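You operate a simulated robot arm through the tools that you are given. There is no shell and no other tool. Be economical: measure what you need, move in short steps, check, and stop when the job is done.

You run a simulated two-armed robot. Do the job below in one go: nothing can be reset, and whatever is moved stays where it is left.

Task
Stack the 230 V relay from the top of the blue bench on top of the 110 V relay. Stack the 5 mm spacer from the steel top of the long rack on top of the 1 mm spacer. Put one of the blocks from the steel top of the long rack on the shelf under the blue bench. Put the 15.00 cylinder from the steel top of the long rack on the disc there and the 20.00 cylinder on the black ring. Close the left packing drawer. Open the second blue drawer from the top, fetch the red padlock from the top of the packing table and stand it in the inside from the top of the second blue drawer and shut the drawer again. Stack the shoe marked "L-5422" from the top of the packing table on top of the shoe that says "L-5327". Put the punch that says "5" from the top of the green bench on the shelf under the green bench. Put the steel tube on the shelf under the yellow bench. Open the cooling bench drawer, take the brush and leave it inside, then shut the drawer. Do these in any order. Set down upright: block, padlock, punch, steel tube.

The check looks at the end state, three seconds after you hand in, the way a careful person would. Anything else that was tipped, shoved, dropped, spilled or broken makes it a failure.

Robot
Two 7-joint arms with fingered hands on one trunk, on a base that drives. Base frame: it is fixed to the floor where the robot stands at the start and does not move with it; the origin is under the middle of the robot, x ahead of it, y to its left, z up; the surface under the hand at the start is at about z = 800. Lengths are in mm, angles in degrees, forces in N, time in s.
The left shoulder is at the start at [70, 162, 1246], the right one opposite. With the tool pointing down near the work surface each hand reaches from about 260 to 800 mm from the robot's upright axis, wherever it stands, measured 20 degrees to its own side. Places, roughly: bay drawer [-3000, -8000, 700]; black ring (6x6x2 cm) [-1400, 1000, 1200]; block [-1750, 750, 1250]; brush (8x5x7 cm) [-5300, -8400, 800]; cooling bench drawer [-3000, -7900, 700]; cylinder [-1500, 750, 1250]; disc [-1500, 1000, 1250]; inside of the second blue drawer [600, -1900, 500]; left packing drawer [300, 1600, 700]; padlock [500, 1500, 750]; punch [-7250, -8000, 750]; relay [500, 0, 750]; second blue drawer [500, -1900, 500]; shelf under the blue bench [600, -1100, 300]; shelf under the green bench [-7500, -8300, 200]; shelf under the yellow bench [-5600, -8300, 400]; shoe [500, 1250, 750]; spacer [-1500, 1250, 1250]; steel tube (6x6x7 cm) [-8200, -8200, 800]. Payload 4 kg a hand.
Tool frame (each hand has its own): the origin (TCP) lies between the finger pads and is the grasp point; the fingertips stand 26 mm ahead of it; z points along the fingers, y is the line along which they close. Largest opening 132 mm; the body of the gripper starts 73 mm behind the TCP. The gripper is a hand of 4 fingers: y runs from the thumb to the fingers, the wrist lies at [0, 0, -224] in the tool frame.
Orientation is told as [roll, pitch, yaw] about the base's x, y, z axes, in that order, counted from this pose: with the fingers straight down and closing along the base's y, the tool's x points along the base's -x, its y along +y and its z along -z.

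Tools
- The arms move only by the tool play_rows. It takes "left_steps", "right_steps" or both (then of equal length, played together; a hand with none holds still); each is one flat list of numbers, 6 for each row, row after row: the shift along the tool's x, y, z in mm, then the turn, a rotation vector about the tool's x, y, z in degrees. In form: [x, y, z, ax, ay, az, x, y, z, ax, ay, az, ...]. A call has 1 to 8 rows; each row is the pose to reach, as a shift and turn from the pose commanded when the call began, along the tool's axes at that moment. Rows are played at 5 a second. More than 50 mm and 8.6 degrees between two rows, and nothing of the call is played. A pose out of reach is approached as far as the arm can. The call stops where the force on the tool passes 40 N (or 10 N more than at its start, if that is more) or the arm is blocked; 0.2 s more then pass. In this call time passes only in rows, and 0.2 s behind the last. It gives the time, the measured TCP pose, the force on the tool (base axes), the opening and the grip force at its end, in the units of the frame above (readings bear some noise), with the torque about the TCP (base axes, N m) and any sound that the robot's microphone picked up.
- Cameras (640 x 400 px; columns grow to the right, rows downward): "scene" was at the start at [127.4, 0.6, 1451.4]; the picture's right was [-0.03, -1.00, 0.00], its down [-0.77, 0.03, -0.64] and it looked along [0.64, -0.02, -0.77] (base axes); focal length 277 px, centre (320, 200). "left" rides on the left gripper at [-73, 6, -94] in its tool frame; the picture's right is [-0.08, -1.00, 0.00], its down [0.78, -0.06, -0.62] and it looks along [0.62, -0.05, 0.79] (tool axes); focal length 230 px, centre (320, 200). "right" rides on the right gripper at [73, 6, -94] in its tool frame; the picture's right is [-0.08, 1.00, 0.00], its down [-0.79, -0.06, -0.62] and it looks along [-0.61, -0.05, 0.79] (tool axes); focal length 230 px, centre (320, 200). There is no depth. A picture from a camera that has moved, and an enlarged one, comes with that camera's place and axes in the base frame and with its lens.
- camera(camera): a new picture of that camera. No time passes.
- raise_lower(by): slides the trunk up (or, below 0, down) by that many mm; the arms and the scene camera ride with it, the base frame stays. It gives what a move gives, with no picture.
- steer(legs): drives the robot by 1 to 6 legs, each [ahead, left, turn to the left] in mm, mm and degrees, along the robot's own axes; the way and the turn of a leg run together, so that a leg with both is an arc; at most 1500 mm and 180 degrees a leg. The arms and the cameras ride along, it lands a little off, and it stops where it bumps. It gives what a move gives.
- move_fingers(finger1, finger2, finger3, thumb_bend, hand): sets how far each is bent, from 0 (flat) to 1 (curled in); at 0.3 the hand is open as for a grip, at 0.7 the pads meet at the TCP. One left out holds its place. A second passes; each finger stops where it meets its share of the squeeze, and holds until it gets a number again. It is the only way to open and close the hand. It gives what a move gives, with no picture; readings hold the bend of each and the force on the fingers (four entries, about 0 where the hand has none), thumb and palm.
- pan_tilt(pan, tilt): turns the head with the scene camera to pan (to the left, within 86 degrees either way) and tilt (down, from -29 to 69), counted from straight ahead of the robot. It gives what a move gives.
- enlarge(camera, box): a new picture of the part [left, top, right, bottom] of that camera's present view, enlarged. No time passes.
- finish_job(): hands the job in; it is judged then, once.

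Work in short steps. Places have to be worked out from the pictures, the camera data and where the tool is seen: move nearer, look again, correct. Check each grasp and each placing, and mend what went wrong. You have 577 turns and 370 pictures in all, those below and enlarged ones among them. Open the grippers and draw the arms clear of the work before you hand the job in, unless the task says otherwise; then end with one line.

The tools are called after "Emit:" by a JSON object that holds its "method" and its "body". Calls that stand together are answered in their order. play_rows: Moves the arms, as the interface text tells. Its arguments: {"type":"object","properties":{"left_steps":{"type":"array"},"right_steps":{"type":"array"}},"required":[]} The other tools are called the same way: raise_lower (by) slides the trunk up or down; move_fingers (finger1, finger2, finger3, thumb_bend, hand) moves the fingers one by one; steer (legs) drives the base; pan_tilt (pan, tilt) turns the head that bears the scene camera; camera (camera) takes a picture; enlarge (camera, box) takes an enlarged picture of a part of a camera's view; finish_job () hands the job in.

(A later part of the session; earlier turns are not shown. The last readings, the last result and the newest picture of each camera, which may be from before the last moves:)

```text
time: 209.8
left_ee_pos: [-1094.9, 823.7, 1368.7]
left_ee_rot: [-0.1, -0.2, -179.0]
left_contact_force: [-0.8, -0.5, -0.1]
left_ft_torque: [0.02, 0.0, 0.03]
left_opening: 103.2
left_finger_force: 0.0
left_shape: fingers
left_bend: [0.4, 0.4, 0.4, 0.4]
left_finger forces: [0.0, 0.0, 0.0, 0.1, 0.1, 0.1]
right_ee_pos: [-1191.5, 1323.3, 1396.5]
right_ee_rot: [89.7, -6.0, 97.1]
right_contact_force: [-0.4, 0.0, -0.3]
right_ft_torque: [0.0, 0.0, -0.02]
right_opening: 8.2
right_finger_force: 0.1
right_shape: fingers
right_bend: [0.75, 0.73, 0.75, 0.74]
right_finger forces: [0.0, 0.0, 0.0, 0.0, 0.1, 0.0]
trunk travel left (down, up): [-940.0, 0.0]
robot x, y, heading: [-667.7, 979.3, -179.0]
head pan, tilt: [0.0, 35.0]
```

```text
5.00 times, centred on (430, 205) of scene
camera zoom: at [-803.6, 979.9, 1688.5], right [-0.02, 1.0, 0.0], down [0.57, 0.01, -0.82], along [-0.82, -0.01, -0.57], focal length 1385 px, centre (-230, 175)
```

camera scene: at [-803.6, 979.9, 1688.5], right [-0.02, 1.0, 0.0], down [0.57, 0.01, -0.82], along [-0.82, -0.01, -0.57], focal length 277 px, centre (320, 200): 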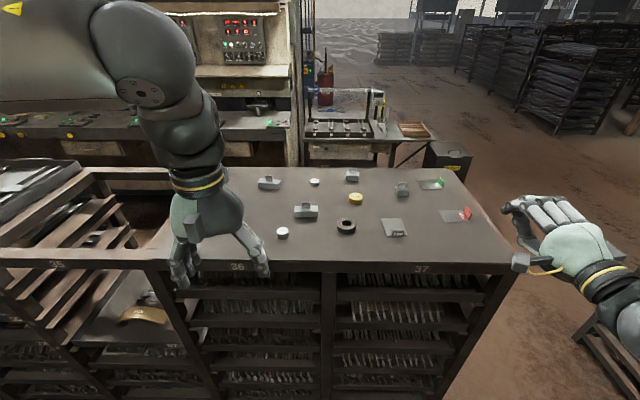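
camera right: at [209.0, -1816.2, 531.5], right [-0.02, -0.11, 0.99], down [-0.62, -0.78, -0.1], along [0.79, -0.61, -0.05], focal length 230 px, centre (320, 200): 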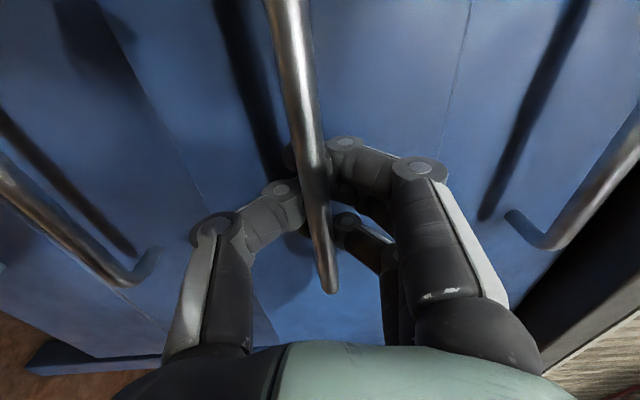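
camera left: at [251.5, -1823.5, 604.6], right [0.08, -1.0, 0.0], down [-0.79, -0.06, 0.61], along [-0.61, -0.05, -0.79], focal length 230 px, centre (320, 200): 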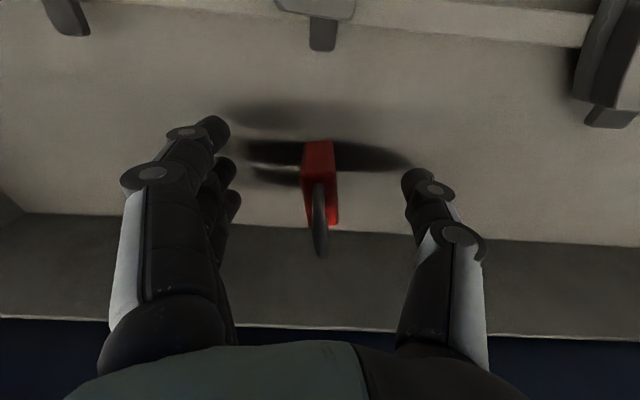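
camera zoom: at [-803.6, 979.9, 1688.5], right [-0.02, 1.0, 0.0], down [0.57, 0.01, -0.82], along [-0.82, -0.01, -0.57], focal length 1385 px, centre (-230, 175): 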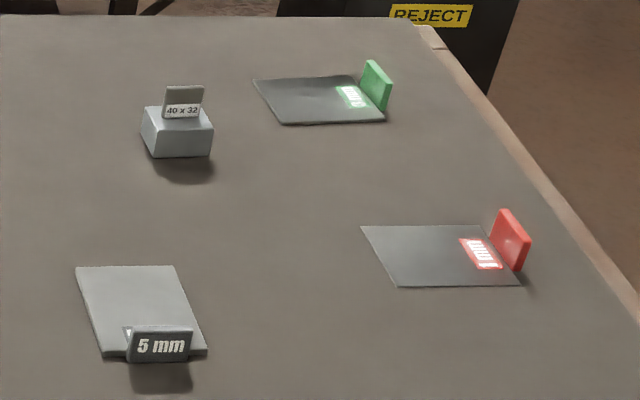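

Now identified: 20.00 cylinder ≈(-1339, 877), 15.00 ≈(-1598, 952), gold disc ≈(-1501, 1080), black ring ≈(-1378, 1044), 5 mm spacer ≈(-1382, 1175), 1 mm spacer ≈(-1433, 1354). I drive closer and use the left camera.

Emit:
{"method": "steer", "body": {"legs": [[260, -20, -1]]}}

Emit:
{"method": "camera", "body": {"camera": "left"}}

Emit:
{"method": "pan_tilt", "body": {"pan": 0, "tilt": 45}}

Emit:
{"method": "camera", "body": {"camera": "scene"}}

```text
time: 211.6
left_ee_pos: [-1354.4, 846.5, 1369.6]
left_ee_rot: [-0.1, -0.2, -179.7]
left_contact_force: [0.6, 1.0, -0.1]
left_ft_torque: [0.0, 0.06, 0.03]
left_opening: 103.3
left_finger_force: 0.1
left_shape: fingers
left_bend: [0.4, 0.4, 0.4, 0.4]
left_finger forces: [0.1, 0.0, 0.0, 0.1, 0.0, 0.0]
right_ee_pos: [-1446.0, 1348.9, 1396.7]
right_ee_rot: [89.8, -6.0, 96.2]
right_contact_force: [1.0, 0.1, 0.2]
right_ft_torque: [0.05, -0.02, 0.0]
right_opening: 8.8
right_finger_force: 0.2
right_shape: fingers
right_bend: [0.75, 0.73, 0.75, 0.74]
right_finger forces: [0.0, 0.1, 0.0, 0.0, 0.0, 0.0]
trunk travel left (down, up): [-940.0, 0.0]
robot x, y, heading: [-928.0, 996.1, -179.8]
head pan, tilt: [0.0, 35.0]
```

```text
260 pictures are left
camera left: at [-1427.6, 842.2, 1462.5], right [-0.08, 1.0, 0.0], down [0.79, 0.06, 0.61], along [0.61, 0.05, -0.79], focal length 230 px, centre (320, 200)
```

left: 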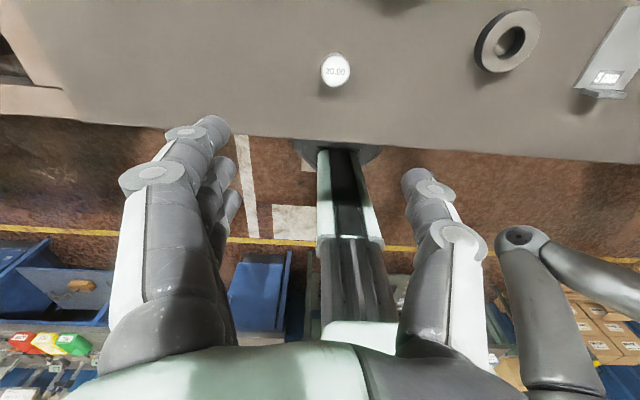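

```text
time: 212.4
left_ee_pos: [-1358.5, 848.2, 1368.8]
left_ee_rot: [-0.1, -0.2, -179.9]
left_contact_force: [0.0, -0.1, 0.0]
left_ft_torque: [0.01, 0.03, 0.01]
left_opening: 103.0
left_finger_force: 0.1
left_shape: fingers
left_bend: [0.4, 0.4, 0.4, 0.4]
left_finger forces: [0.0, 0.0, 0.1, 0.0, 0.0, 0.1]
right_ee_pos: [-1447.3, 1348.5, 1397.0]
right_ee_rot: [89.7, -6.0, 96.2]
right_contact_force: [0.2, -0.6, 0.3]
right_ft_torque: [0.02, 0.03, 0.0]
right_opening: 8.4
right_finger_force: 0.0
right_shape: fingers
right_bend: [0.75, 0.73, 0.75, 0.74]
right_finger forces: [0.0, 0.0, 0.1, 0.0, 0.0, 0.0]
trunk travel left (down, up): [-940.0, 0.0]
robot x, y, heading: [-929.2, 997.1, -179.6]
head pan, tilt: [0.0, 45.0]
```

```text
259 pictures are left
camera scene: at [-1057.9, 999.4, 1673.7], right [0.0, 1.0, 0.0], down [0.71, 0.0, -0.71], along [-0.71, 0.0, -0.71], focal length 277 px, centre (320, 200)
```

scene: 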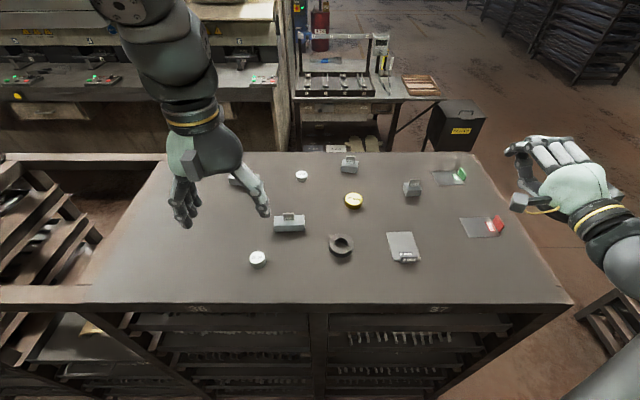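

Triangulation puts the rack top at z≈1149, the 20.00 cylinder top at (-1387, 866, 1174) and the ring at (-1428, 1046). I pre-shape the left hand and go down over the 20.00 cylinder.

Emit:
{"method": "move_fingers", "body": {"hand": "left", "finger1": 0.52, "finger2": 0.52, "finger3": 0.52, "thumb_bend": 0.52}}

Emit:
{"method": "play_rows", "body": {"left_steps": [-10, -6, 30, 0, 0, 0, -20, -12, 60, 0, 0, 0, -31, -18, 100, 0, 0, 0, -31, -18, 135, 0, 0, 0]}}

Emit:
{"method": "camera", "body": {"camera": "left"}}

Emit:
{"method": "enlarge", "body": {"camera": "scene", "box": [180, 150, 360, 280]}}

```text
time: 213.4
left_ee_pos: [-1356.9, 846.0, 1368.2]
left_ee_rot: [-0.1, -0.1, -179.9]
left_contact_force: [-1.1, -0.3, 0.3]
left_ft_torque: [-0.03, 0.01, -0.04]
left_opening: 64.9
left_finger_force: 0.0
left_shape: fingers
left_bend: [0.52, 0.52, 0.52, 0.52]
left_finger forces: [0.0, 0.1, 0.0, 0.1, 0.0, 0.0]
right_ee_pos: [-1448.2, 1348.1, 1396.3]
right_ee_rot: [89.6, -6.0, 96.2]
right_contact_force: [-0.5, -0.4, 0.8]
right_ft_torque: [-0.01, -0.02, 0.01]
right_opening: 8.6
right_finger_force: 0.1
right_shape: fingers
right_bend: [0.75, 0.73, 0.75, 0.74]
right_finger forces: [0.1, 0.0, 0.0, 0.1, 0.1, 0.1]
trunk travel left (down, up): [-940.0, 0.0]
robot x, y, heading: [-925.4, 992.5, -179.7]
head pan, tilt: [0.0, 45.0]
```

```text
time: 214.4
left_ee_pos: [-1391.7, 863.5, 1232.6]
left_ee_rot: [-0.1, -0.1, -179.7]
left_contact_force: [0.1, 0.4, 0.4]
left_ft_torque: [0.01, -0.02, 0.04]
left_opening: 65.0
left_finger_force: 0.1
left_shape: fingers
left_bend: [0.52, 0.52, 0.52, 0.52]
left_finger forces: [0.1, 0.0, 0.0, 0.0, 0.0, 0.1]
right_ee_pos: [-1449.0, 1346.8, 1394.2]
right_ee_rot: [89.7, -6.0, 96.2]
right_contact_force: [0.1, 0.4, -0.5]
right_ft_torque: [0.0, 0.0, 0.0]
right_opening: 8.5
right_finger_force: 0.1
right_shape: fingers
right_bend: [0.75, 0.73, 0.75, 0.74]
right_finger forces: [0.1, 0.0, 0.1, 0.1, 0.1, 0.0]
trunk travel left (down, up): [-940.0, 0.0]
robot x, y, heading: [-925.2, 992.0, -179.8]
head pan, tilt: [0.0, 45.0]
```

```text
258 pictures are left
camera left: at [-1464.8, 858.5, 1326.1], right [-0.08, 1.0, 0.0], down [0.79, 0.06, 0.61], along [0.61, 0.05, -0.79], focal length 230 px, centre (320, 200)
```

left: 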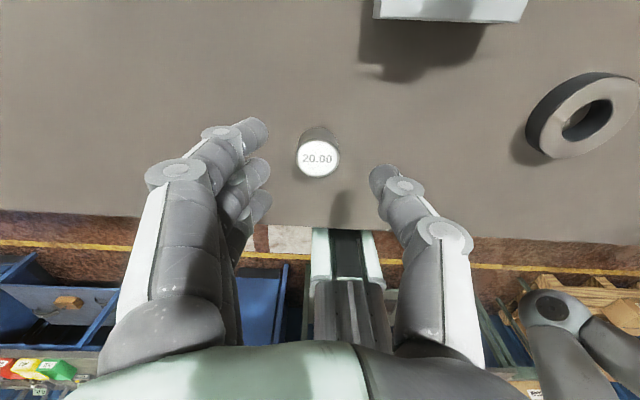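

```text
3.08 times, centred on (270, 215) of scene
camera zoom: at [-1059.3, 998.5, 1673.6], right [0.0, 1.0, 0.0], down [0.71, 0.0, -0.71], along [-0.71, 0.0, -0.71], focal length 852 px, centre (474, 154)
```

zoom: 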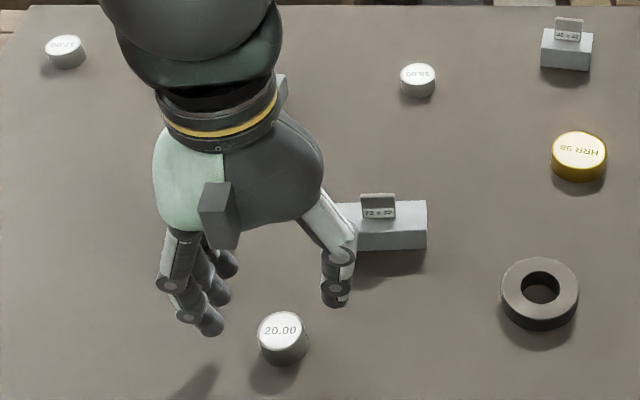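

The cylinder centre is at (-1386, 863). I correct x and descend to about z=1180.

Emit:
{"method": "play_rows", "body": {"left_steps": [5, 0, 20, 0, 0, 0, 5, 0, 52, 0, 0, 0]}}

Emit:
{"method": "camera", "body": {"camera": "left"}}

Emit:
{"method": "enlarge", "body": {"camera": "scene", "box": [200, 180, 320, 280]}}

```text
time: 215.0
left_ee_pos: [-1384.8, 866.0, 1190.1]
left_ee_rot: [-0.3, -0.5, -179.8]
left_contact_force: [0.8, -2.0, 8.9]
left_ft_torque: [-0.33, -0.22, 0.06]
left_opening: 64.4
left_finger_force: 4.7
left_shape: fingers
left_bend: [0.52, 0.52, 0.52, 0.52]
left_finger forces: [0.0, 1.9, 6.4, 0.0, 0.3, 0.0]
right_ee_pos: [-1448.3, 1348.0, 1395.3]
right_ee_rot: [89.6, -6.1, 96.2]
right_contact_force: [0.1, 0.4, 0.1]
right_ft_torque: [0.01, 0.0, 0.02]
right_opening: 8.5
right_finger_force: 0.1
right_shape: fingers
right_bend: [0.75, 0.73, 0.75, 0.74]
right_finger forces: [0.1, 0.0, 0.1, 0.0, 0.1, 0.0]
trunk travel left (down, up): [-940.0, 0.0]
robot x, y, heading: [-928.2, 995.0, -180.0]
head pan, tilt: [0.0, 45.0]
stopped in row 2 (left hand): the force on the tool passed its limit at 85 N (the readings are from after the stop); the commanded pose is now the measured one
```

```text
256 pictures are left
camera left: at [-1456.9, 860.7, 1282.7], right [-0.08, 1.0, 0.01], down [0.79, 0.06, 0.61], along [0.61, 0.05, -0.79], focal length 230 px, centre (320, 200)
```

left: 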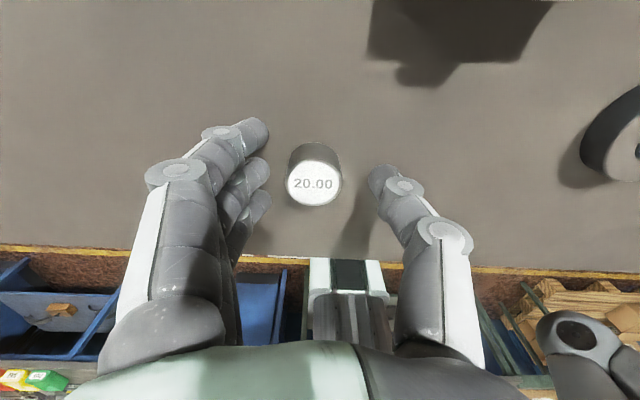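

```text
4.00 times, centred on (260, 230) of scene
camera zoom: at [-1056.6, 999.2, 1673.9], right [0.0, 1.0, 0.0], down [0.71, 0.0, -0.71], along [-0.71, 0.0, -0.71], focal length 1108 px, centre (560, 80)
```

zoom: 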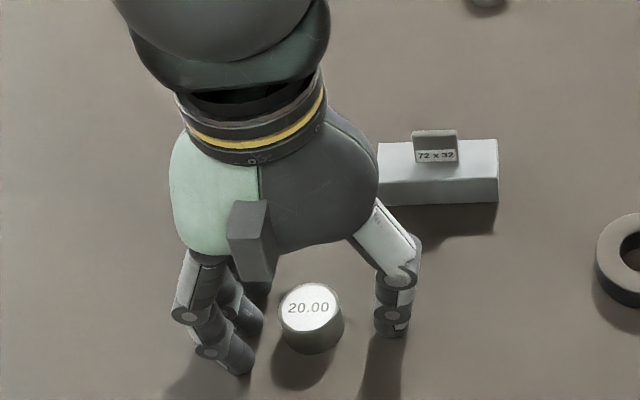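

The fingertips touched the rack top at TCP≈1189, so the top is nearer z≈1162; nothing was disturbed. I lift 3 mm and close on the cylinder.

Emit:
{"method": "play_rows", "body": {"left_steps": [2, 3, -3, 0, 0, 0]}}

Emit:
{"method": "move_fingers", "body": {"hand": "left", "finger1": 0.75, "finger2": 0.75, "finger3": 0.75, "thumb_bend": 0.75}}

Emit:
{"method": "camera", "body": {"camera": "left"}}

```text
time: 215.4
left_ee_pos: [-1382.9, 862.9, 1190.6]
left_ee_rot: [-0.4, -0.4, -179.8]
left_contact_force: [0.2, -0.8, -0.6]
left_ft_torque: [-0.02, -0.04, 0.05]
left_opening: 64.5
left_finger_force: 0.0
left_shape: fingers
left_bend: [0.52, 0.52, 0.52, 0.52]
left_finger forces: [0.0, 0.1, 0.0, 0.0, 0.1, 0.1]
right_ee_pos: [-1449.8, 1348.6, 1394.9]
right_ee_rot: [89.6, -5.9, 96.2]
right_contact_force: [0.1, -0.3, 0.0]
right_ft_torque: [-0.01, -0.03, -0.03]
right_opening: 8.6
right_finger_force: 0.0
right_shape: fingers
right_bend: [0.75, 0.73, 0.75, 0.74]
right_finger forces: [0.0, 0.0, 0.1, 0.0, 0.0, 0.0]
trunk travel left (down, up): [-940.0, 0.0]
robot x, y, heading: [-923.2, 1000.3, -180.0]
head pan, tilt: [0.0, 45.0]
```

```text
time: 216.4
left_ee_pos: [-1383.3, 863.7, 1190.1]
left_ee_rot: [-0.2, -0.5, -179.7]
left_contact_force: [0.6, -0.3, 0.2]
left_ft_torque: [0.01, 0.02, 0.0]
left_opening: 19.8
left_finger_force: 16.3
left_shape: fingers
left_bend: [0.73, 0.61, 0.75, 0.67]
left_finger forces: [5.2, 10.4, 0.0, 0.1, 15.5, 0.1]
right_ee_pos: [-1448.5, 1348.7, 1395.6]
right_ee_rot: [89.7, -5.9, 96.2]
right_contact_force: [0.6, -0.8, 0.1]
right_ft_torque: [-0.04, -0.07, -0.01]
right_opening: 8.6
right_finger_force: 0.0
right_shape: fingers
right_bend: [0.75, 0.73, 0.75, 0.74]
right_finger forces: [0.0, 0.0, 0.0, 0.1, 0.1, 0.0]
trunk travel left (down, up): [-940.0, 0.0]
robot x, y, heading: [-927.0, 995.4, -179.9]
head pan, tilt: [0.0, 45.0]
```

```text
254 pictures are left
camera left: at [-1456.2, 858.2, 1284.0], right [-0.08, 1.0, 0.0], down [0.79, 0.06, 0.61], along [0.61, 0.05, -0.79], focal length 230 px, centre (320, 200)
```

left: 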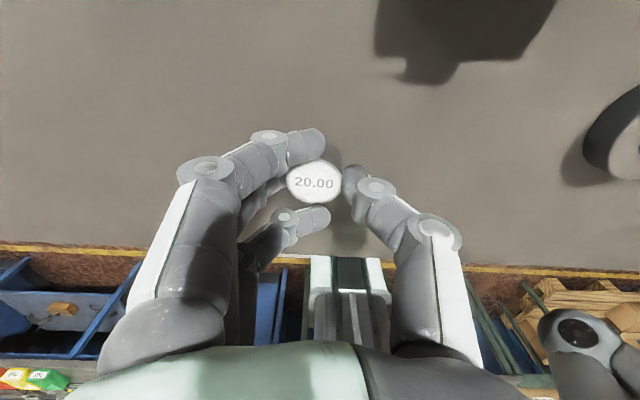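

The 20.00 cylinder is gripped. I lift it and carry it toward the ring.

Emit:
{"method": "play_rows", "body": {"left_steps": [0, 0, -30, 0, 0, 0, 0, 0, -75, 0, 0, 0, -10, -30, -100, 0, 0, 0, -18, -70, -100, 0, 0, 0, -26, -110, -100, 0, 0, 0, -34, -145, -100, 0, 0, 0, -42, -175, -100, 0, 0, 0]}}

Emit:
{"method": "camera", "body": {"camera": "left"}}

Emit:
{"method": "enlarge", "body": {"camera": "scene", "box": [240, 160, 420, 280]}}

```text
time: 218.0
left_ee_pos: [-1427.0, 1039.4, 1293.4]
left_ee_rot: [-0.1, -0.5, -179.8]
left_contact_force: [-0.3, 0.9, -1.3]
left_ft_torque: [0.0, 0.02, 0.02]
left_opening: 19.7
left_finger_force: 15.7
left_shape: fingers
left_bend: [0.73, 0.61, 0.75, 0.67]
left_finger forces: [5.3, 10.4, 0.0, 0.0, 15.2, 0.0]
right_ee_pos: [-1449.3, 1351.3, 1393.6]
right_ee_rot: [89.7, -5.9, 96.3]
right_contact_force: [-0.2, 0.2, 0.3]
right_ft_torque: [-0.01, 0.02, 0.03]
right_opening: 8.5
right_finger_force: 0.1
right_shape: fingers
right_bend: [0.75, 0.73, 0.75, 0.74]
right_finger forces: [0.1, 0.0, 0.0, 0.0, 0.0, 0.1]
trunk travel left (down, up): [-940.0, 0.0]
robot x, y, heading: [-924.9, 999.1, -179.9]
head pan, tilt: [0.0, 45.0]
```

```text
253 pictures are left
camera left: at [-1498.6, 1035.0, 1386.4], right [-0.08, 1.0, 0.0], down [0.79, 0.06, 0.61], along [0.61, 0.05, -0.79], focal length 230 px, centre (320, 200)
```

left: 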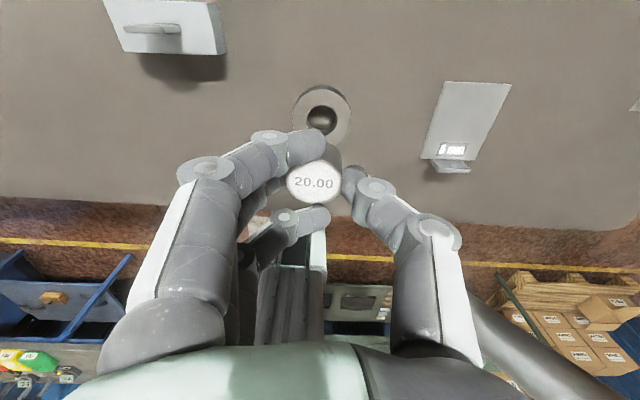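

```text
3.33 times, centred on (330, 220) of scene
camera zoom: at [-1058.8, 1002.3, 1673.5], right [0.0, 1.0, 0.0], down [0.71, 0.0, -0.71], along [-0.71, 0.0, -0.71], focal length 923 px, centre (287, 133)
```

zoom: 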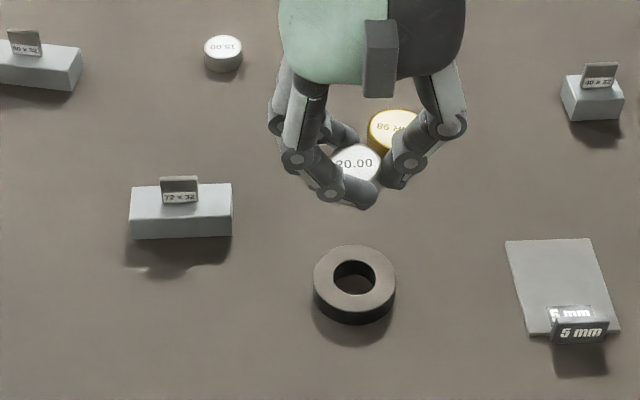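

The ring centre is about (-1431, 1043); the held cylinder needs about (-2, +4.5). I descend above the ring.

Emit:
{"method": "play_rows", "body": {"left_steps": [-2, -4.5, 30, 0, 0, 0, -2, -4.5, 60, 0, 0, 0, -2, -4.5, 72, 0, 0, 0]}}

Emit:
{"method": "camera", "body": {"camera": "left"}}

Emit:
{"method": "enlarge", "body": {"camera": "scene", "box": [280, 180, 400, 270]}}

```text
time: 218.8
left_ee_pos: [-1427.5, 1040.7, 1220.6]
left_ee_rot: [-0.1, -0.4, -179.8]
left_contact_force: [-0.3, 0.6, -0.8]
left_ft_torque: [0.01, 0.03, -0.03]
left_opening: 19.9
left_finger_force: 15.3
left_shape: fingers
left_bend: [0.73, 0.61, 0.75, 0.67]
left_finger forces: [5.3, 10.5, 0.1, 0.1, 15.2, 0.1]
right_ee_pos: [-1448.5, 1348.9, 1396.7]
right_ee_rot: [89.6, -5.9, 96.1]
right_contact_force: [0.1, 0.3, 0.2]
right_ft_torque: [0.03, -0.02, 0.03]
right_opening: 8.6
right_finger_force: 0.1
right_shape: fingers
right_bend: [0.75, 0.73, 0.75, 0.74]
right_finger forces: [0.0, 0.1, 0.1, 0.0, 0.0, 0.0]
trunk travel left (down, up): [-940.0, 0.0]
robot x, y, heading: [-926.5, 994.9, -179.8]
head pan, tilt: [0.0, 45.0]
```

```text
251 pictures are left
camera left: at [-1499.7, 1036.1, 1313.3], right [-0.08, 1.0, 0.0], down [0.79, 0.06, 0.61], along [0.61, 0.05, -0.79], focal length 230 px, centre (320, 200)
```

left: 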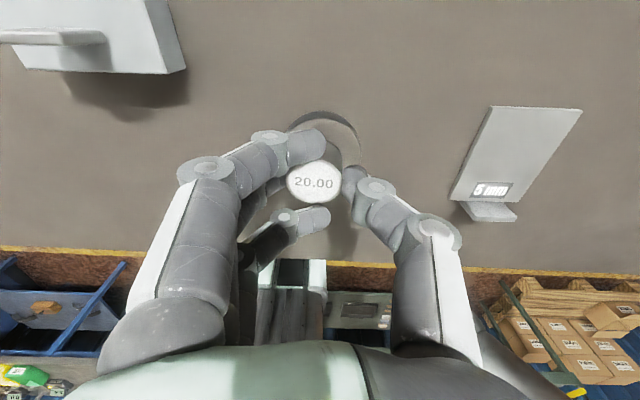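

```text
4.44 times, centred on (340, 225) of scene
camera zoom: at [-1057.6, 999.1, 1673.7], right [0.0, 1.0, 0.0], down [0.71, 0.0, -0.71], along [-0.71, 0.0, -0.71], focal length 1231 px, centre (231, 89)
```

zoom: 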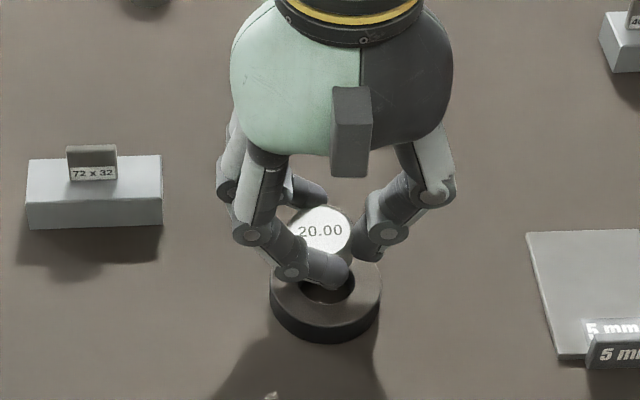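

The cylinder needs another +6 mm in y. I correct and lower to contact.

Emit:
{"method": "play_rows", "body": {"left_steps": [1, -6, 0, 0, 0, 0, 1, -6, 5, 0, 0, 0]}}

Emit:
{"method": "play_rows", "body": {"left_steps": [0, 0, 2, 0, 0, 0, 0, 0, 4, 0, 0, 0]}}

```text
time: 219.4
left_ee_pos: [-1428.2, 1048.0, 1214.9]
left_ee_rot: [-0.3, -0.4, -179.7]
left_contact_force: [1.0, -0.1, -0.7]
left_ft_torque: [-0.01, -0.02, -0.01]
left_opening: 19.5
left_finger_force: 15.5
left_shape: fingers
left_bend: [0.73, 0.61, 0.75, 0.67]
left_finger forces: [5.3, 10.5, 0.1, 0.1, 15.3, 0.0]
right_ee_pos: [-1449.2, 1348.7, 1395.4]
right_ee_rot: [89.8, -6.0, 96.2]
right_contact_force: [1.0, 0.1, -0.4]
right_ft_torque: [0.0, 0.01, 0.0]
right_opening: 8.4
right_finger_force: 0.0
right_shape: fingers
right_bend: [0.75, 0.73, 0.75, 0.74]
right_finger forces: [0.0, 0.0, 0.1, 0.0, 0.1, 0.0]
trunk travel left (down, up): [-940.0, 0.0]
robot x, y, heading: [-928.3, 996.3, -180.1]
head pan, tilt: [0.0, 45.0]
```

```text
time: 220.0
left_ee_pos: [-1426.7, 1048.1, 1210.6]
left_ee_rot: [-0.4, -0.5, -179.8]
left_contact_force: [0.4, -0.3, -1.1]
left_ft_torque: [-0.01, -0.03, -0.01]
left_opening: 19.8
left_finger_force: 15.4
left_shape: fingers
left_bend: [0.73, 0.61, 0.75, 0.67]
left_finger forces: [5.4, 10.5, 0.1, 0.1, 15.3, 0.0]
right_ee_pos: [-1448.4, 1347.5, 1396.4]
right_ee_rot: [89.7, -6.1, 96.3]
right_contact_force: [0.0, 1.1, 0.8]
right_ft_torque: [0.0, 0.0, -0.01]
right_opening: 8.3
right_finger_force: 0.2
right_shape: fingers
right_bend: [0.75, 0.73, 0.75, 0.74]
right_finger forces: [0.0, 0.0, 0.0, 0.0, 0.0, 0.0]
trunk travel left (down, up): [-940.0, 0.0]
robot x, y, heading: [-922.5, 996.3, -179.9]
head pan, tilt: [0.0, 45.0]
```

Emit:
{"method": "play_rows", "body": {"left_steps": [0, 0, 2, 0, 0, 0, 0, 0, 4, 0, 0, 0]}}

Emit:
{"method": "enlarge", "body": {"camera": "scene", "box": [280, 180, 400, 270]}}

```text
time: 220.6
left_ee_pos: [-1427.4, 1048.5, 1206.7]
left_ee_rot: [-0.3, -0.4, -179.9]
left_contact_force: [-0.1, 0.5, -0.5]
left_ft_torque: [0.04, 0.03, -0.04]
left_opening: 19.7
left_finger_force: 15.7
left_shape: fingers
left_bend: [0.73, 0.61, 0.75, 0.67]
left_finger forces: [5.3, 10.5, 0.0, 0.1, 15.3, 0.0]
right_ee_pos: [-1448.9, 1349.2, 1394.7]
right_ee_rot: [89.7, -6.0, 96.2]
right_contact_force: [1.0, -0.4, 0.2]
right_ft_torque: [-0.02, -0.01, 0.02]
right_opening: 8.8
right_finger_force: 0.1
right_shape: fingers
right_bend: [0.75, 0.73, 0.75, 0.74]
right_finger forces: [0.0, 0.0, 0.1, 0.0, 0.0, 0.0]
trunk travel left (down, up): [-940.0, 0.0]
robot x, y, heading: [-926.7, 997.5, -180.0]
head pan, tilt: [0.0, 45.0]
```

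```text
4.44 times, centred on (340, 225) of scene
camera zoom: at [-1058.2, 999.6, 1673.6], right [0.0, 1.0, 0.0], down [0.71, 0.0, -0.71], along [-0.71, 0.0, -0.71], focal length 1231 px, centre (231, 89)
```

zoom: 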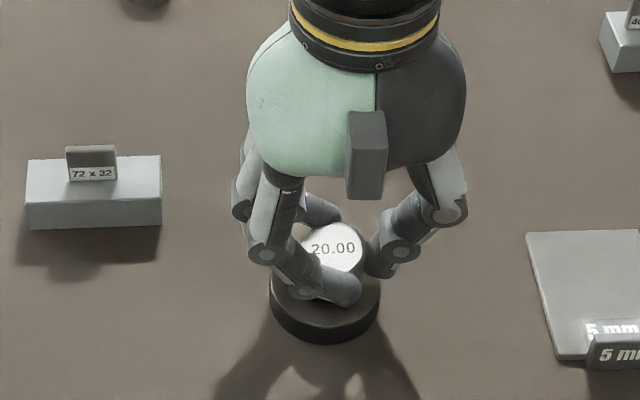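

The cylinder is now about 4 mm too far in +y. I shift it back and continue down.

Emit:
{"method": "play_rows", "body": {"left_steps": [0, 3.5, 0, 0, 0, 0, 0, 3.5, 2, 0, 0, 0, 0, 3.5, 4, 0, 0, 0]}}

Emit:
{"method": "play_rows", "body": {"left_steps": [0, 0, 2, 0, 0, 0, 0, 0, 3, 0, 0, 0]}}

```text
time: 221.4
left_ee_pos: [-1427.1, 1046.1, 1204.6]
left_ee_rot: [-0.3, -0.6, -179.7]
left_contact_force: [-3.2, 0.0, 10.2]
left_ft_torque: [-0.15, 0.01, -0.02]
left_opening: 19.4
left_finger_force: 19.0
left_shape: fingers
left_bend: [0.73, 0.62, 0.75, 0.67]
left_finger forces: [8.3, 11.9, 0.0, 0.1, 17.6, 0.1]
right_ee_pos: [-1448.2, 1348.5, 1395.2]
right_ee_rot: [89.7, -6.0, 96.3]
right_contact_force: [-0.1, -0.1, 0.5]
right_ft_torque: [-0.01, 0.0, 0.0]
right_opening: 8.4
right_finger_force: 0.1
right_shape: fingers
right_bend: [0.75, 0.73, 0.75, 0.74]
right_finger forces: [0.0, 0.0, 0.0, 0.0, 0.0, 0.0]
trunk travel left (down, up): [-940.0, 0.0]
robot x, y, heading: [-925.9, 996.1, -180.1]
head pan, tilt: [0.0, 45.0]
```

```text
time: 222.0
left_ee_pos: [-1426.9, 1045.6, 1202.0]
left_ee_rot: [-0.5, -0.6, -179.8]
left_contact_force: [-5.6, 1.5, 30.0]
left_ft_torque: [-0.29, 0.16, -0.07]
left_opening: 19.1
left_finger_force: 26.3
left_shape: fingers
left_bend: [0.74, 0.65, 0.75, 0.68]
left_finger forces: [10.3, 20.7, 0.1, 0.0, 20.3, 0.0]
right_ee_pos: [-1446.8, 1349.2, 1398.6]
right_ee_rot: [89.8, -6.1, 96.1]
right_contact_force: [0.3, -0.7, 1.0]
right_ft_torque: [0.0, 0.01, -0.01]
right_opening: 8.5
right_finger_force: 0.1
right_shape: fingers
right_bend: [0.75, 0.73, 0.75, 0.74]
right_finger forces: [0.1, 0.1, 0.1, 0.0, 0.0, 0.0]
trunk travel left (down, up): [-940.0, 0.0]
robot x, y, heading: [-921.7, 996.8, -179.9]
head pan, tilt: [0.0, 45.0]
```

It's firmly on the ring. I relax 3 mm and release.

Emit:
{"method": "play_rows", "body": {"left_steps": [0, 0, -3, 0, 0, 0]}}

Emit:
{"method": "move_fingers", "body": {"hand": "left", "finger1": 0.58, "finger2": 0.52, "finger3": 0.58, "thumb_bend": 0.57}}

Emit:
{"method": "enlarge", "body": {"camera": "scene", "box": [280, 180, 400, 270]}}

Emit:
{"method": "camera", "body": {"camera": "left"}}

```text
time: 222.4
left_ee_pos: [-1425.0, 1045.6, 1203.1]
left_ee_rot: [-0.1, -0.4, -180.0]
left_contact_force: [-5.5, 2.0, 19.0]
left_ft_torque: [-0.08, 0.1, -0.02]
left_opening: 19.1
left_finger_force: 21.6
left_shape: fingers
left_bend: [0.74, 0.65, 0.75, 0.68]
left_finger forces: [10.7, 13.7, 0.1, 0.1, 19.3, 0.0]
right_ee_pos: [-1448.8, 1348.6, 1395.5]
right_ee_rot: [89.8, -5.8, 96.2]
right_contact_force: [-0.4, -0.2, -0.2]
right_ft_torque: [0.01, 0.03, 0.01]
right_opening: 8.6
right_finger_force: 0.2
right_shape: fingers
right_bend: [0.75, 0.73, 0.75, 0.74]
right_finger forces: [0.0, 0.0, 0.1, 0.1, 0.0, 0.0]
trunk travel left (down, up): [-940.0, 0.0]
robot x, y, heading: [-927.4, 996.8, -179.7]
head pan, tilt: [0.0, 45.0]
```

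```text
time: 223.4
left_ee_pos: [-1423.7, 1045.7, 1203.3]
left_ee_rot: [-0.1, -0.6, -179.9]
left_contact_force: [-0.6, 4.7, 20.1]
left_ft_torque: [-0.41, -0.06, 0.01]
left_opening: 46.0
left_finger_force: 10.0
left_shape: fingers
left_bend: [0.6, 0.6, 0.61, 0.56]
left_finger forces: [3.6, 11.6, 4.8, 0.0, 0.1, 0.0]
right_ee_pos: [-1446.0, 1350.0, 1396.3]
right_ee_rot: [89.8, -5.9, 96.2]
right_contact_force: [-1.1, -0.4, -0.3]
right_ft_torque: [0.03, 0.0, 0.02]
right_opening: 8.8
right_finger_force: 0.0
right_shape: fingers
right_bend: [0.75, 0.73, 0.75, 0.74]
right_finger forces: [0.0, 0.0, 0.0, 0.0, 0.0, 0.0]
trunk travel left (down, up): [-940.0, 0.0]
robot x, y, heading: [-926.5, 998.3, -179.7]
head pan, tilt: [0.0, 45.0]
```

```text
4.44 times, centred on (340, 225) of scene
camera zoom: at [-1055.1, 1000.8, 1673.9], right [0.0, 1.0, 0.0], down [0.71, 0.0, -0.71], along [-0.71, 0.0, -0.71], focal length 1231 px, centre (231, 89)
```

zoom: 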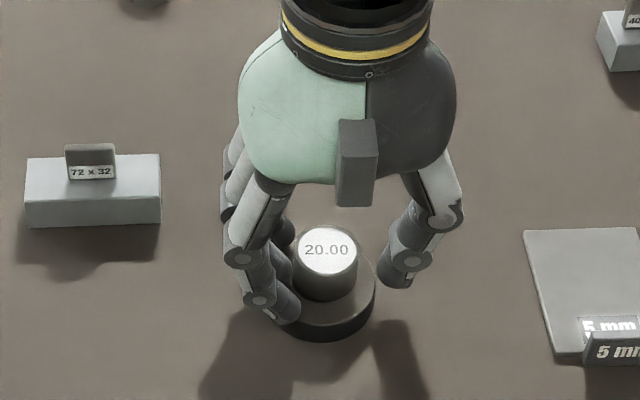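

```text
247 pictures are left
camera left: at [-1496.7, 1040.7, 1297.1], right [-0.08, 1.0, 0.0], down [0.79, 0.06, 0.61], along [0.61, 0.05, -0.79], focal length 230 px, centre (320, 200)
```

left: 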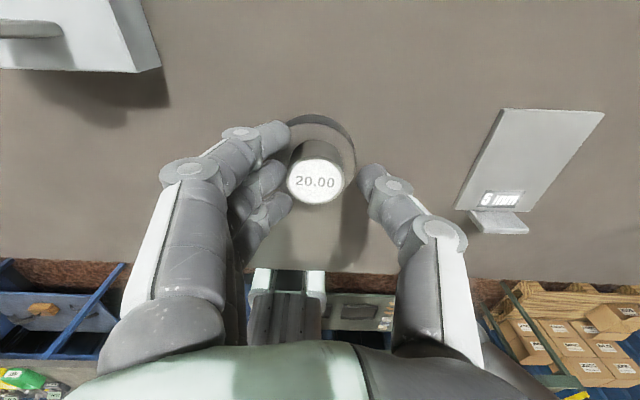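

The opening fingertips press on the ring top. I rise straight up clear of it.

Emit:
{"method": "play_rows", "body": {"left_steps": [0, 0, -6, 0, 0, 0, 0, 0, -20, 0, 0, 0, 0, 0, -50, 0, 0, 0, 0, 0, -90, 0, 0, 0]}}

Emit:
{"method": "enlarge", "body": {"camera": "scene", "box": [280, 150, 440, 270]}}

```text
time: 224.4
left_ee_pos: [-1425.3, 1043.7, 1292.0]
left_ee_rot: [-0.2, -0.4, -179.9]
left_contact_force: [1.4, -0.3, -0.2]
left_ft_torque: [0.01, 0.03, 0.02]
left_opening: 49.2
left_finger_force: 0.1
left_shape: fingers
left_bend: [0.57, 0.52, 0.57, 0.56]
left_finger forces: [0.0, 0.0, 0.0, 0.0, 0.1, 0.0]
right_ee_pos: [-1447.7, 1347.6, 1395.9]
right_ee_rot: [89.8, -6.0, 96.2]
right_contact_force: [0.5, 0.3, -0.4]
right_ft_torque: [-0.02, 0.03, -0.02]
right_opening: 8.6
right_finger_force: 0.0
right_shape: fingers
right_bend: [0.75, 0.73, 0.75, 0.74]
right_finger forces: [0.0, 0.1, 0.0, 0.0, 0.0, 0.0]
trunk travel left (down, up): [-940.0, 0.0]
robot x, y, heading: [-926.4, 996.1, -179.7]
head pan, tilt: [0.0, 45.0]
```

```text
3.33 times, centred on (360, 210) of scene
camera zoom: at [-1056.7, 999.4, 1673.6], right [0.0, 1.0, 0.0], down [0.71, 0.0, -0.71], along [-0.71, 0.0, -0.71], focal length 923 px, centre (187, 167)
```

zoom: 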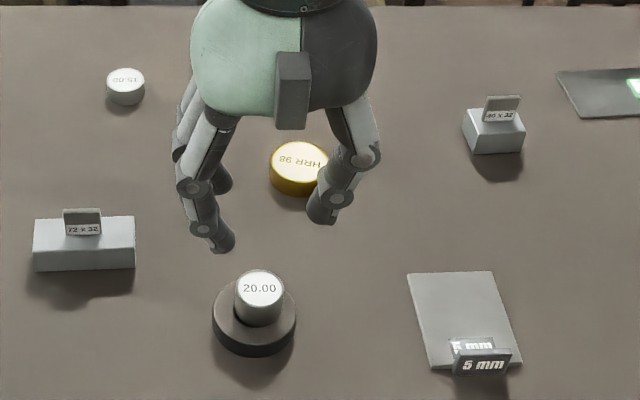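

20.00 is on the ring. Next the 15.00 cylinder; I verify its label and the other one's.

Emit:
{"method": "enlarge", "body": {"camera": "scene", "box": [285, 160, 325, 190]}}

Emit:
{"method": "enlarge", "body": {"camera": "scene", "box": [180, 150, 240, 190]}}

```text
13.33 times, centred on (305, 175) of scene
camera zoom: at [-1056.7, 999.4, 1673.6], right [0.0, 1.0, 0.0], down [0.71, 0.0, -0.71], along [-0.71, 0.0, -0.71], focal length 3693 px, centre (520, 533)
```

zoom: 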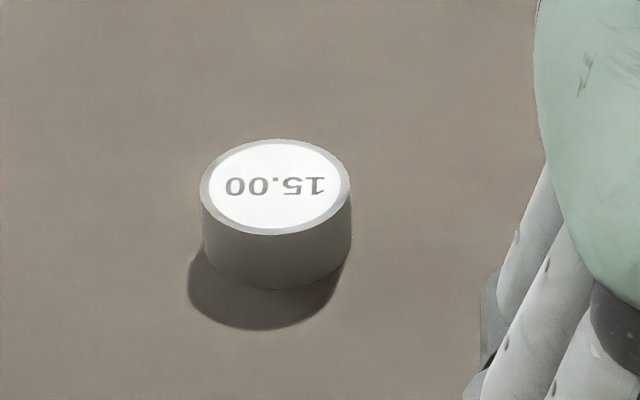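

```text
10.00 times, centred on (210, 170) of scene
camera zoom: at [-1056.7, 999.4, 1673.6], right [0.0, 1.0, 0.0], down [0.71, 0.0, -0.71], along [-0.71, 0.0, -0.71], focal length 2770 px, centre (1420, 500)
```

zoom: 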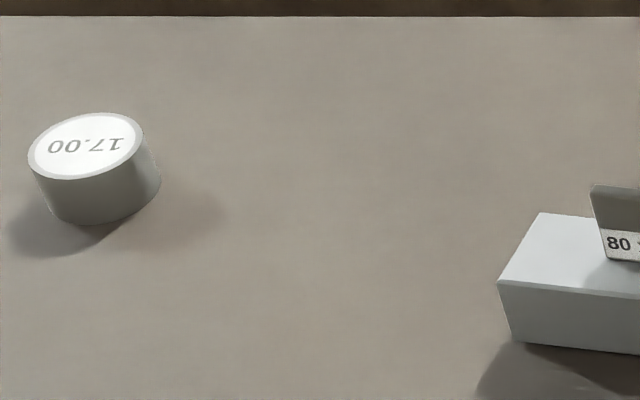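

Confirmed 15.00, at about (-1673, 947). I drive 55 mm closer and move the left hand above it.

Emit:
{"method": "steer", "body": {"legs": [[55, 20, 0]]}}

Emit:
{"method": "play_rows", "body": {"left_steps": [-30, 10, 0, 0, 0, 0, -65, 25, 0, 0, 0, 0, -100, 40, 0, 0, 0, 0, -135, 55, 0, 0, 0, 0, -165, 68, 0, 0, 0, 0, -190, 76, 10, 0, 0, 0]}}

Emit:
{"method": "camera", "body": {"camera": "left"}}

Emit:
{"method": "camera", "body": {"camera": "scene"}}

```text
time: 225.4
left_ee_pos: [-1470.6, 1029.7, 1296.4]
left_ee_rot: [-0.1, -0.9, -180.0]
left_contact_force: [0.4, 0.5, 0.4]
left_ft_torque: [-0.06, 0.03, 0.01]
left_opening: 49.0
left_finger_force: 0.0
left_shape: fingers
left_bend: [0.57, 0.52, 0.57, 0.56]
left_finger forces: [0.0, 0.1, 0.0, 0.0, 0.0, 0.0]
right_ee_pos: [-1492.5, 1334.2, 1399.7]
right_ee_rot: [90.2, -5.9, 96.1]
right_contact_force: [0.1, -0.1, 0.1]
right_ft_torque: [0.04, -0.02, 0.02]
right_opening: 8.5
right_finger_force: 0.1
right_shape: fingers
right_bend: [0.75, 0.73, 0.75, 0.74]
right_finger forces: [0.1, 0.1, 0.0, 0.1, 0.1, 0.1]
trunk travel left (down, up): [-940.0, 0.0]
robot x, y, heading: [-979.9, 976.2, -179.7]
head pan, tilt: [0.0, 45.0]
```

```text
time: 226.8
left_ee_pos: [-1664.1, 954.6, 1281.8]
left_ee_rot: [-0.3, -0.4, 179.8]
left_contact_force: [0.1, 0.1, -0.1]
left_ft_torque: [0.0, 0.02, 0.04]
left_opening: 48.7
left_finger_force: 0.1
left_shape: fingers
left_bend: [0.57, 0.52, 0.57, 0.56]
left_finger forces: [0.0, 0.1, 0.1, 0.0, 0.0, 0.0]
left hand out of reach, approached as far as the arm can: row 6
right_ee_pos: [-1501.4, 1329.6, 1394.3]
right_ee_rot: [89.8, -6.1, 96.1]
right_contact_force: [0.2, -0.9, 0.2]
right_ft_torque: [0.02, -0.02, 0.0]
right_opening: 8.5
right_finger_force: 0.1
right_shape: fingers
right_bend: [0.75, 0.73, 0.75, 0.74]
right_finger forces: [0.0, 0.1, 0.0, 0.2, 0.1, 0.0]
trunk travel left (down, up): [-940.0, 0.0]
robot x, y, heading: [-982.4, 980.4, -179.9]
head pan, tilt: [0.0, 45.0]
```

```text
243 pictures are left
camera left: at [-1737.2, 949.5, 1376.8], right [-0.08, 1.0, 0.01], down [0.79, 0.06, 0.61], along [0.61, 0.05, -0.79], focal length 230 px, centre (320, 200)
```

left: 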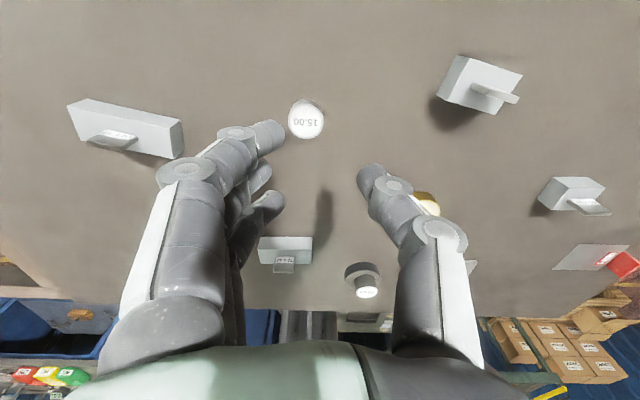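

```text
242 pictures are left
camera scene: at [-1111.6, 980.7, 1673.6], right [0.0, 1.0, 0.0], down [0.71, 0.0, -0.71], along [-0.71, 0.0, -0.71], focal length 277 px, centre (320, 200)
```

scene: 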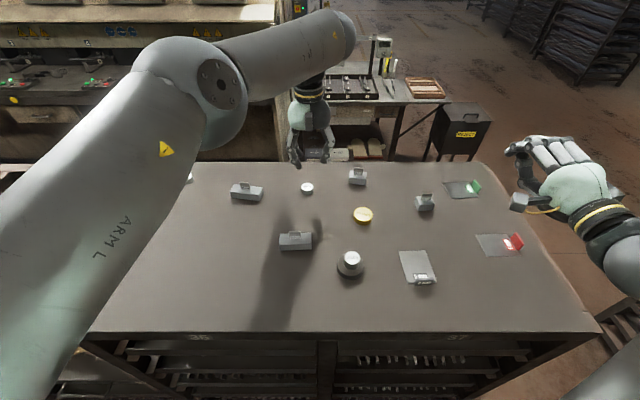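

The 15.00 centre is at (-1668, 943). I pre-shape to 0.57, align, and descend to about 1200.

Emit:
{"method": "move_fingers", "body": {"hand": "left", "finger1": 0.56, "finger2": 0.56, "finger3": 0.56, "thumb_bend": 0.56}}

Emit:
{"method": "play_rows", "body": {"left_steps": [-2, 6, 20, 0, 0, 0, -4, 12, 45, 0, 0, 0]}}

Emit:
{"method": "camera", "body": {"camera": "left"}}

```text
time: 227.8
left_ee_pos: [-1663.5, 954.4, 1284.1]
left_ee_rot: [-0.3, -0.4, -180.0]
left_contact_force: [0.3, -0.5, 0.0]
left_ft_torque: [-0.04, 0.01, 0.0]
left_opening: 50.4
left_finger_force: 0.1
left_shape: fingers
left_bend: [0.56, 0.56, 0.56, 0.56]
left_finger forces: [0.0, 0.1, 0.0, 0.0, 0.0, 0.0]
right_ee_pos: [-1500.3, 1331.2, 1395.9]
right_ee_rot: [89.7, -6.0, 96.1]
right_contact_force: [0.1, 0.1, 1.0]
right_ft_torque: [0.01, 0.0, -0.02]
right_opening: 8.5
right_finger_force: 0.1
right_shape: fingers
right_bend: [0.75, 0.73, 0.75, 0.74]
right_finger forces: [0.0, 0.0, 0.0, 0.0, 0.0, 0.0]
trunk travel left (down, up): [-940.0, 0.0]
robot x, y, heading: [-981.5, 975.4, -179.7]
head pan, tilt: [0.0, 45.0]
```

```text
time: 228.4
left_ee_pos: [-1668.5, 941.3, 1237.9]
left_ee_rot: [-0.3, -0.4, -180.0]
left_contact_force: [0.6, 0.8, 1.1]
left_ft_torque: [-0.02, 0.02, -0.02]
left_opening: 50.7
left_finger_force: 0.2
left_shape: fingers
left_bend: [0.56, 0.56, 0.56, 0.56]
left_finger forces: [0.0, 0.0, 0.1, 0.1, 0.0, 0.1]
right_ee_pos: [-1502.1, 1329.3, 1395.4]
right_ee_rot: [89.7, -6.0, 96.2]
right_contact_force: [-0.3, 0.9, 1.1]
right_ft_torque: [-0.01, 0.03, -0.01]
right_opening: 8.5
right_finger_force: 0.0
right_shape: fingers
right_bend: [0.75, 0.73, 0.75, 0.74]
right_finger forces: [0.0, 0.0, 0.0, 0.1, 0.1, 0.1]
trunk travel left (down, up): [-940.0, 0.0]
robot x, y, heading: [-978.5, 978.1, -179.8]
head pan, tilt: [0.0, 45.0]
```

```text
241 pictures are left
camera left: at [-1741.4, 936.4, 1331.4], right [-0.08, 1.0, 0.01], down [0.79, 0.06, 0.61], along [0.61, 0.05, -0.79], focal length 230 px, centre (320, 200)
```

left: 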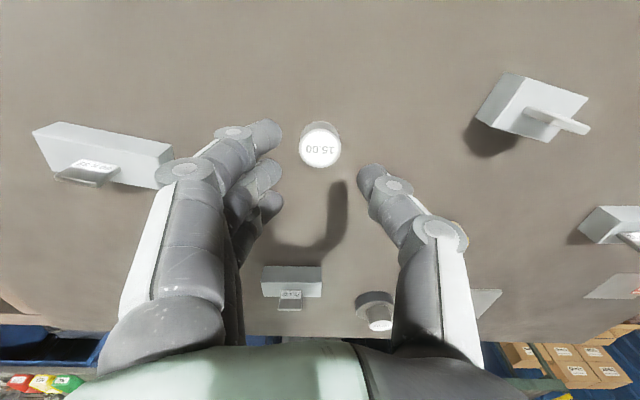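

Aligned. I descend to just above the table.

Emit:
{"method": "play_rows", "body": {"left_steps": [2, -1, 20, 0, 0, 0, 2, -1, 40, 0, 0, 0, 2, -1, 46, 0, 0, 0]}}

Emit:
{"method": "camera", "body": {"camera": "left"}}

```text
time: 229.2
left_ee_pos: [-1666.0, 943.4, 1191.5]
left_ee_rot: [-0.2, -0.4, -179.9]
left_contact_force: [-1.1, 0.6, -0.4]
left_ft_torque: [-0.01, -0.03, 0.02]
left_opening: 50.9
left_finger_force: 0.1
left_shape: fingers
left_bend: [0.56, 0.56, 0.56, 0.56]
left_finger forces: [0.1, 0.0, 0.0, 0.1, 0.0, 0.2]
right_ee_pos: [-1500.8, 1330.8, 1395.9]
right_ee_rot: [89.7, -6.0, 96.1]
right_contact_force: [-0.5, -0.4, 0.1]
right_ft_torque: [-0.01, 0.0, -0.01]
right_opening: 8.6
right_finger_force: 0.0
right_shape: fingers
right_bend: [0.75, 0.73, 0.75, 0.74]
right_finger forces: [0.1, 0.0, 0.0, 0.0, 0.0, 0.1]
trunk travel left (down, up): [-940.0, 0.0]
robot x, y, heading: [-981.9, 975.4, -179.9]
head pan, tilt: [0.0, 45.0]
```

```text
240 pictures are left
camera left: at [-1740.1, 937.9, 1285.4], right [-0.08, 1.0, 0.0], down [0.79, 0.06, 0.61], along [0.61, 0.05, -0.79], focal length 230 px, centre (320, 200)
```

left: 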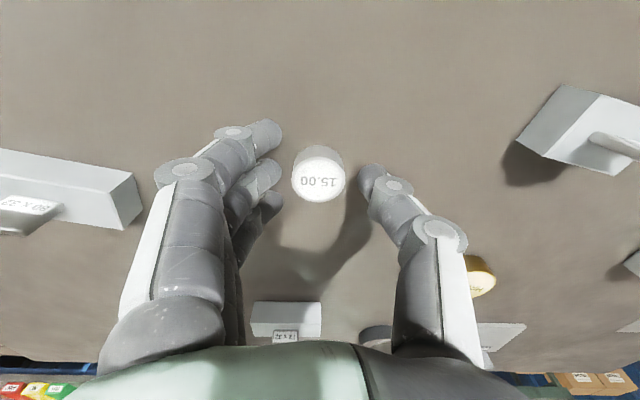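

Emit:
{"method": "play_rows", "body": {"left_steps": [1, 0, 3, 0, 0, 0]}}

Emit:
{"method": "move_fingers", "body": {"hand": "left", "finger1": 0.75, "finger2": 0.75, "finger3": 0.75, "thumb_bend": 0.75}}

Emit:
{"method": "camera", "body": {"camera": "left"}}

```text
time: 229.6
left_ee_pos: [-1667.7, 941.7, 1189.0]
left_ee_rot: [-0.3, -0.3, -179.9]
left_contact_force: [-0.2, 0.3, 1.0]
left_ft_torque: [0.03, -0.03, 0.04]
left_opening: 50.7
left_finger_force: 0.5
left_shape: fingers
left_bend: [0.56, 0.56, 0.56, 0.56]
left_finger forces: [0.0, 0.2, 0.9, 0.1, 0.1, 0.1]
right_ee_pos: [-1500.9, 1329.5, 1395.4]
right_ee_rot: [89.7, -6.0, 96.1]
right_contact_force: [-0.4, 0.3, -1.1]
right_ft_torque: [0.01, 0.0, 0.01]
right_opening: 8.8
right_finger_force: 0.1
right_shape: fingers
right_bend: [0.75, 0.73, 0.75, 0.74]
right_finger forces: [0.0, 0.1, 0.0, 0.0, 0.0, 0.0]
trunk travel left (down, up): [-940.0, 0.0]
robot x, y, heading: [-977.7, 980.2, -180.0]
head pan, tilt: [0.0, 45.0]
```

```text
time: 230.6
left_ee_pos: [-1665.7, 942.1, 1190.1]
left_ee_rot: [-0.3, -0.4, -180.1]
left_contact_force: [0.8, 0.1, 0.7]
left_ft_torque: [-0.01, -0.02, -0.03]
left_opening: 14.2
left_finger_force: 12.0
left_shape: fingers
left_bend: [0.75, 0.6, 0.75, 0.68]
left_finger forces: [0.1, 11.7, 0.8, 0.0, 12.3, 0.0]
right_ee_pos: [-1501.4, 1329.2, 1395.8]
right_ee_rot: [89.7, -6.0, 96.0]
right_contact_force: [-0.2, -1.2, 0.0]
right_ft_torque: [0.04, -0.03, 0.03]
right_opening: 8.6
right_finger_force: 0.1
right_shape: fingers
right_bend: [0.75, 0.73, 0.75, 0.74]
right_finger forces: [0.0, 0.0, 0.0, 0.0, 0.0, 0.0]
trunk travel left (down, up): [-940.0, 0.0]
robot x, y, heading: [-977.2, 976.4, -179.8]
head pan, tilt: [0.0, 45.0]
```

```text
239 pictures are left
camera left: at [-1738.8, 936.9, 1282.5], right [-0.08, 1.0, 0.0], down [0.79, 0.06, 0.61], along [0.61, 0.05, -0.79], focal length 230 px, centre (320, 200)
```

left: 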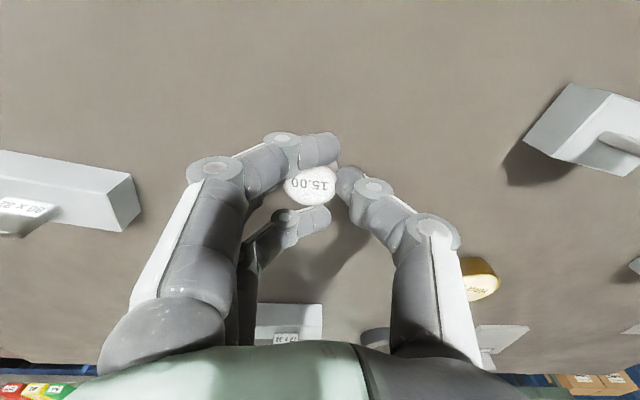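

Held by the middle finger and thumb, with the other fingers guarding. I lift gently and check.

Emit:
{"method": "play_rows", "body": {"left_steps": [0, 0, -12, 0, 0, 0, 0, 0, -30, 0, 0, 0, 0, 0, -60, 0, 0, 0, 0, 0, -90, 0, 0, 0]}}

Emit:
{"method": "camera", "body": {"camera": "left"}}

Emit:
{"method": "enlarge", "body": {"camera": "scene", "box": [250, 90, 400, 240]}}

```text
time: 231.6
left_ee_pos: [-1663.1, 941.5, 1279.2]
left_ee_rot: [-0.2, -0.4, -180.1]
left_contact_force: [0.7, -1.2, -0.8]
left_ft_torque: [-0.02, 0.03, 0.02]
left_opening: 13.5
left_finger_force: 12.1
left_shape: fingers
left_bend: [0.75, 0.59, 0.75, 0.68]
left_finger forces: [0.1, 11.9, 0.1, 0.0, 11.8, 0.0]
right_ee_pos: [-1499.7, 1330.3, 1395.1]
right_ee_rot: [89.7, -6.0, 96.2]
right_contact_force: [-0.1, 0.2, 1.0]
right_ft_torque: [0.0, 0.02, -0.01]
right_opening: 8.7
right_finger_force: 0.2
right_shape: fingers
right_bend: [0.75, 0.73, 0.75, 0.74]
right_finger forces: [0.0, 0.0, 0.0, 0.0, 0.0, 0.0]
trunk travel left (down, up): [-940.0, 0.0]
robot x, y, heading: [-982.4, 978.1, -180.1]
head pan, tilt: [0.0, 45.0]
```

```text
238 pictures are left
camera left: at [-1735.8, 935.7, 1372.6], right [-0.08, 1.0, 0.0], down [0.79, 0.06, 0.61], along [0.61, 0.05, -0.79], focal length 230 px, centre (320, 200)
```

left: 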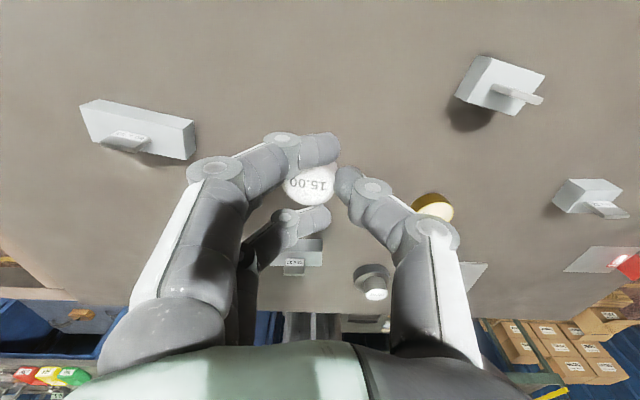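

```text
2.67 times, centred on (325, 165) of scene
camera zoom: at [-1110.5, 980.6, 1673.6], right [0.0, 1.0, 0.0], down [0.71, 0.0, -0.71], along [-0.71, 0.0, -0.71], focal length 739 px, centre (307, 293)
```

zoom: 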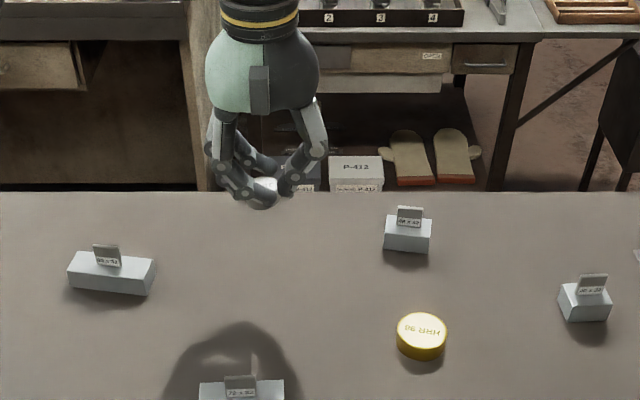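

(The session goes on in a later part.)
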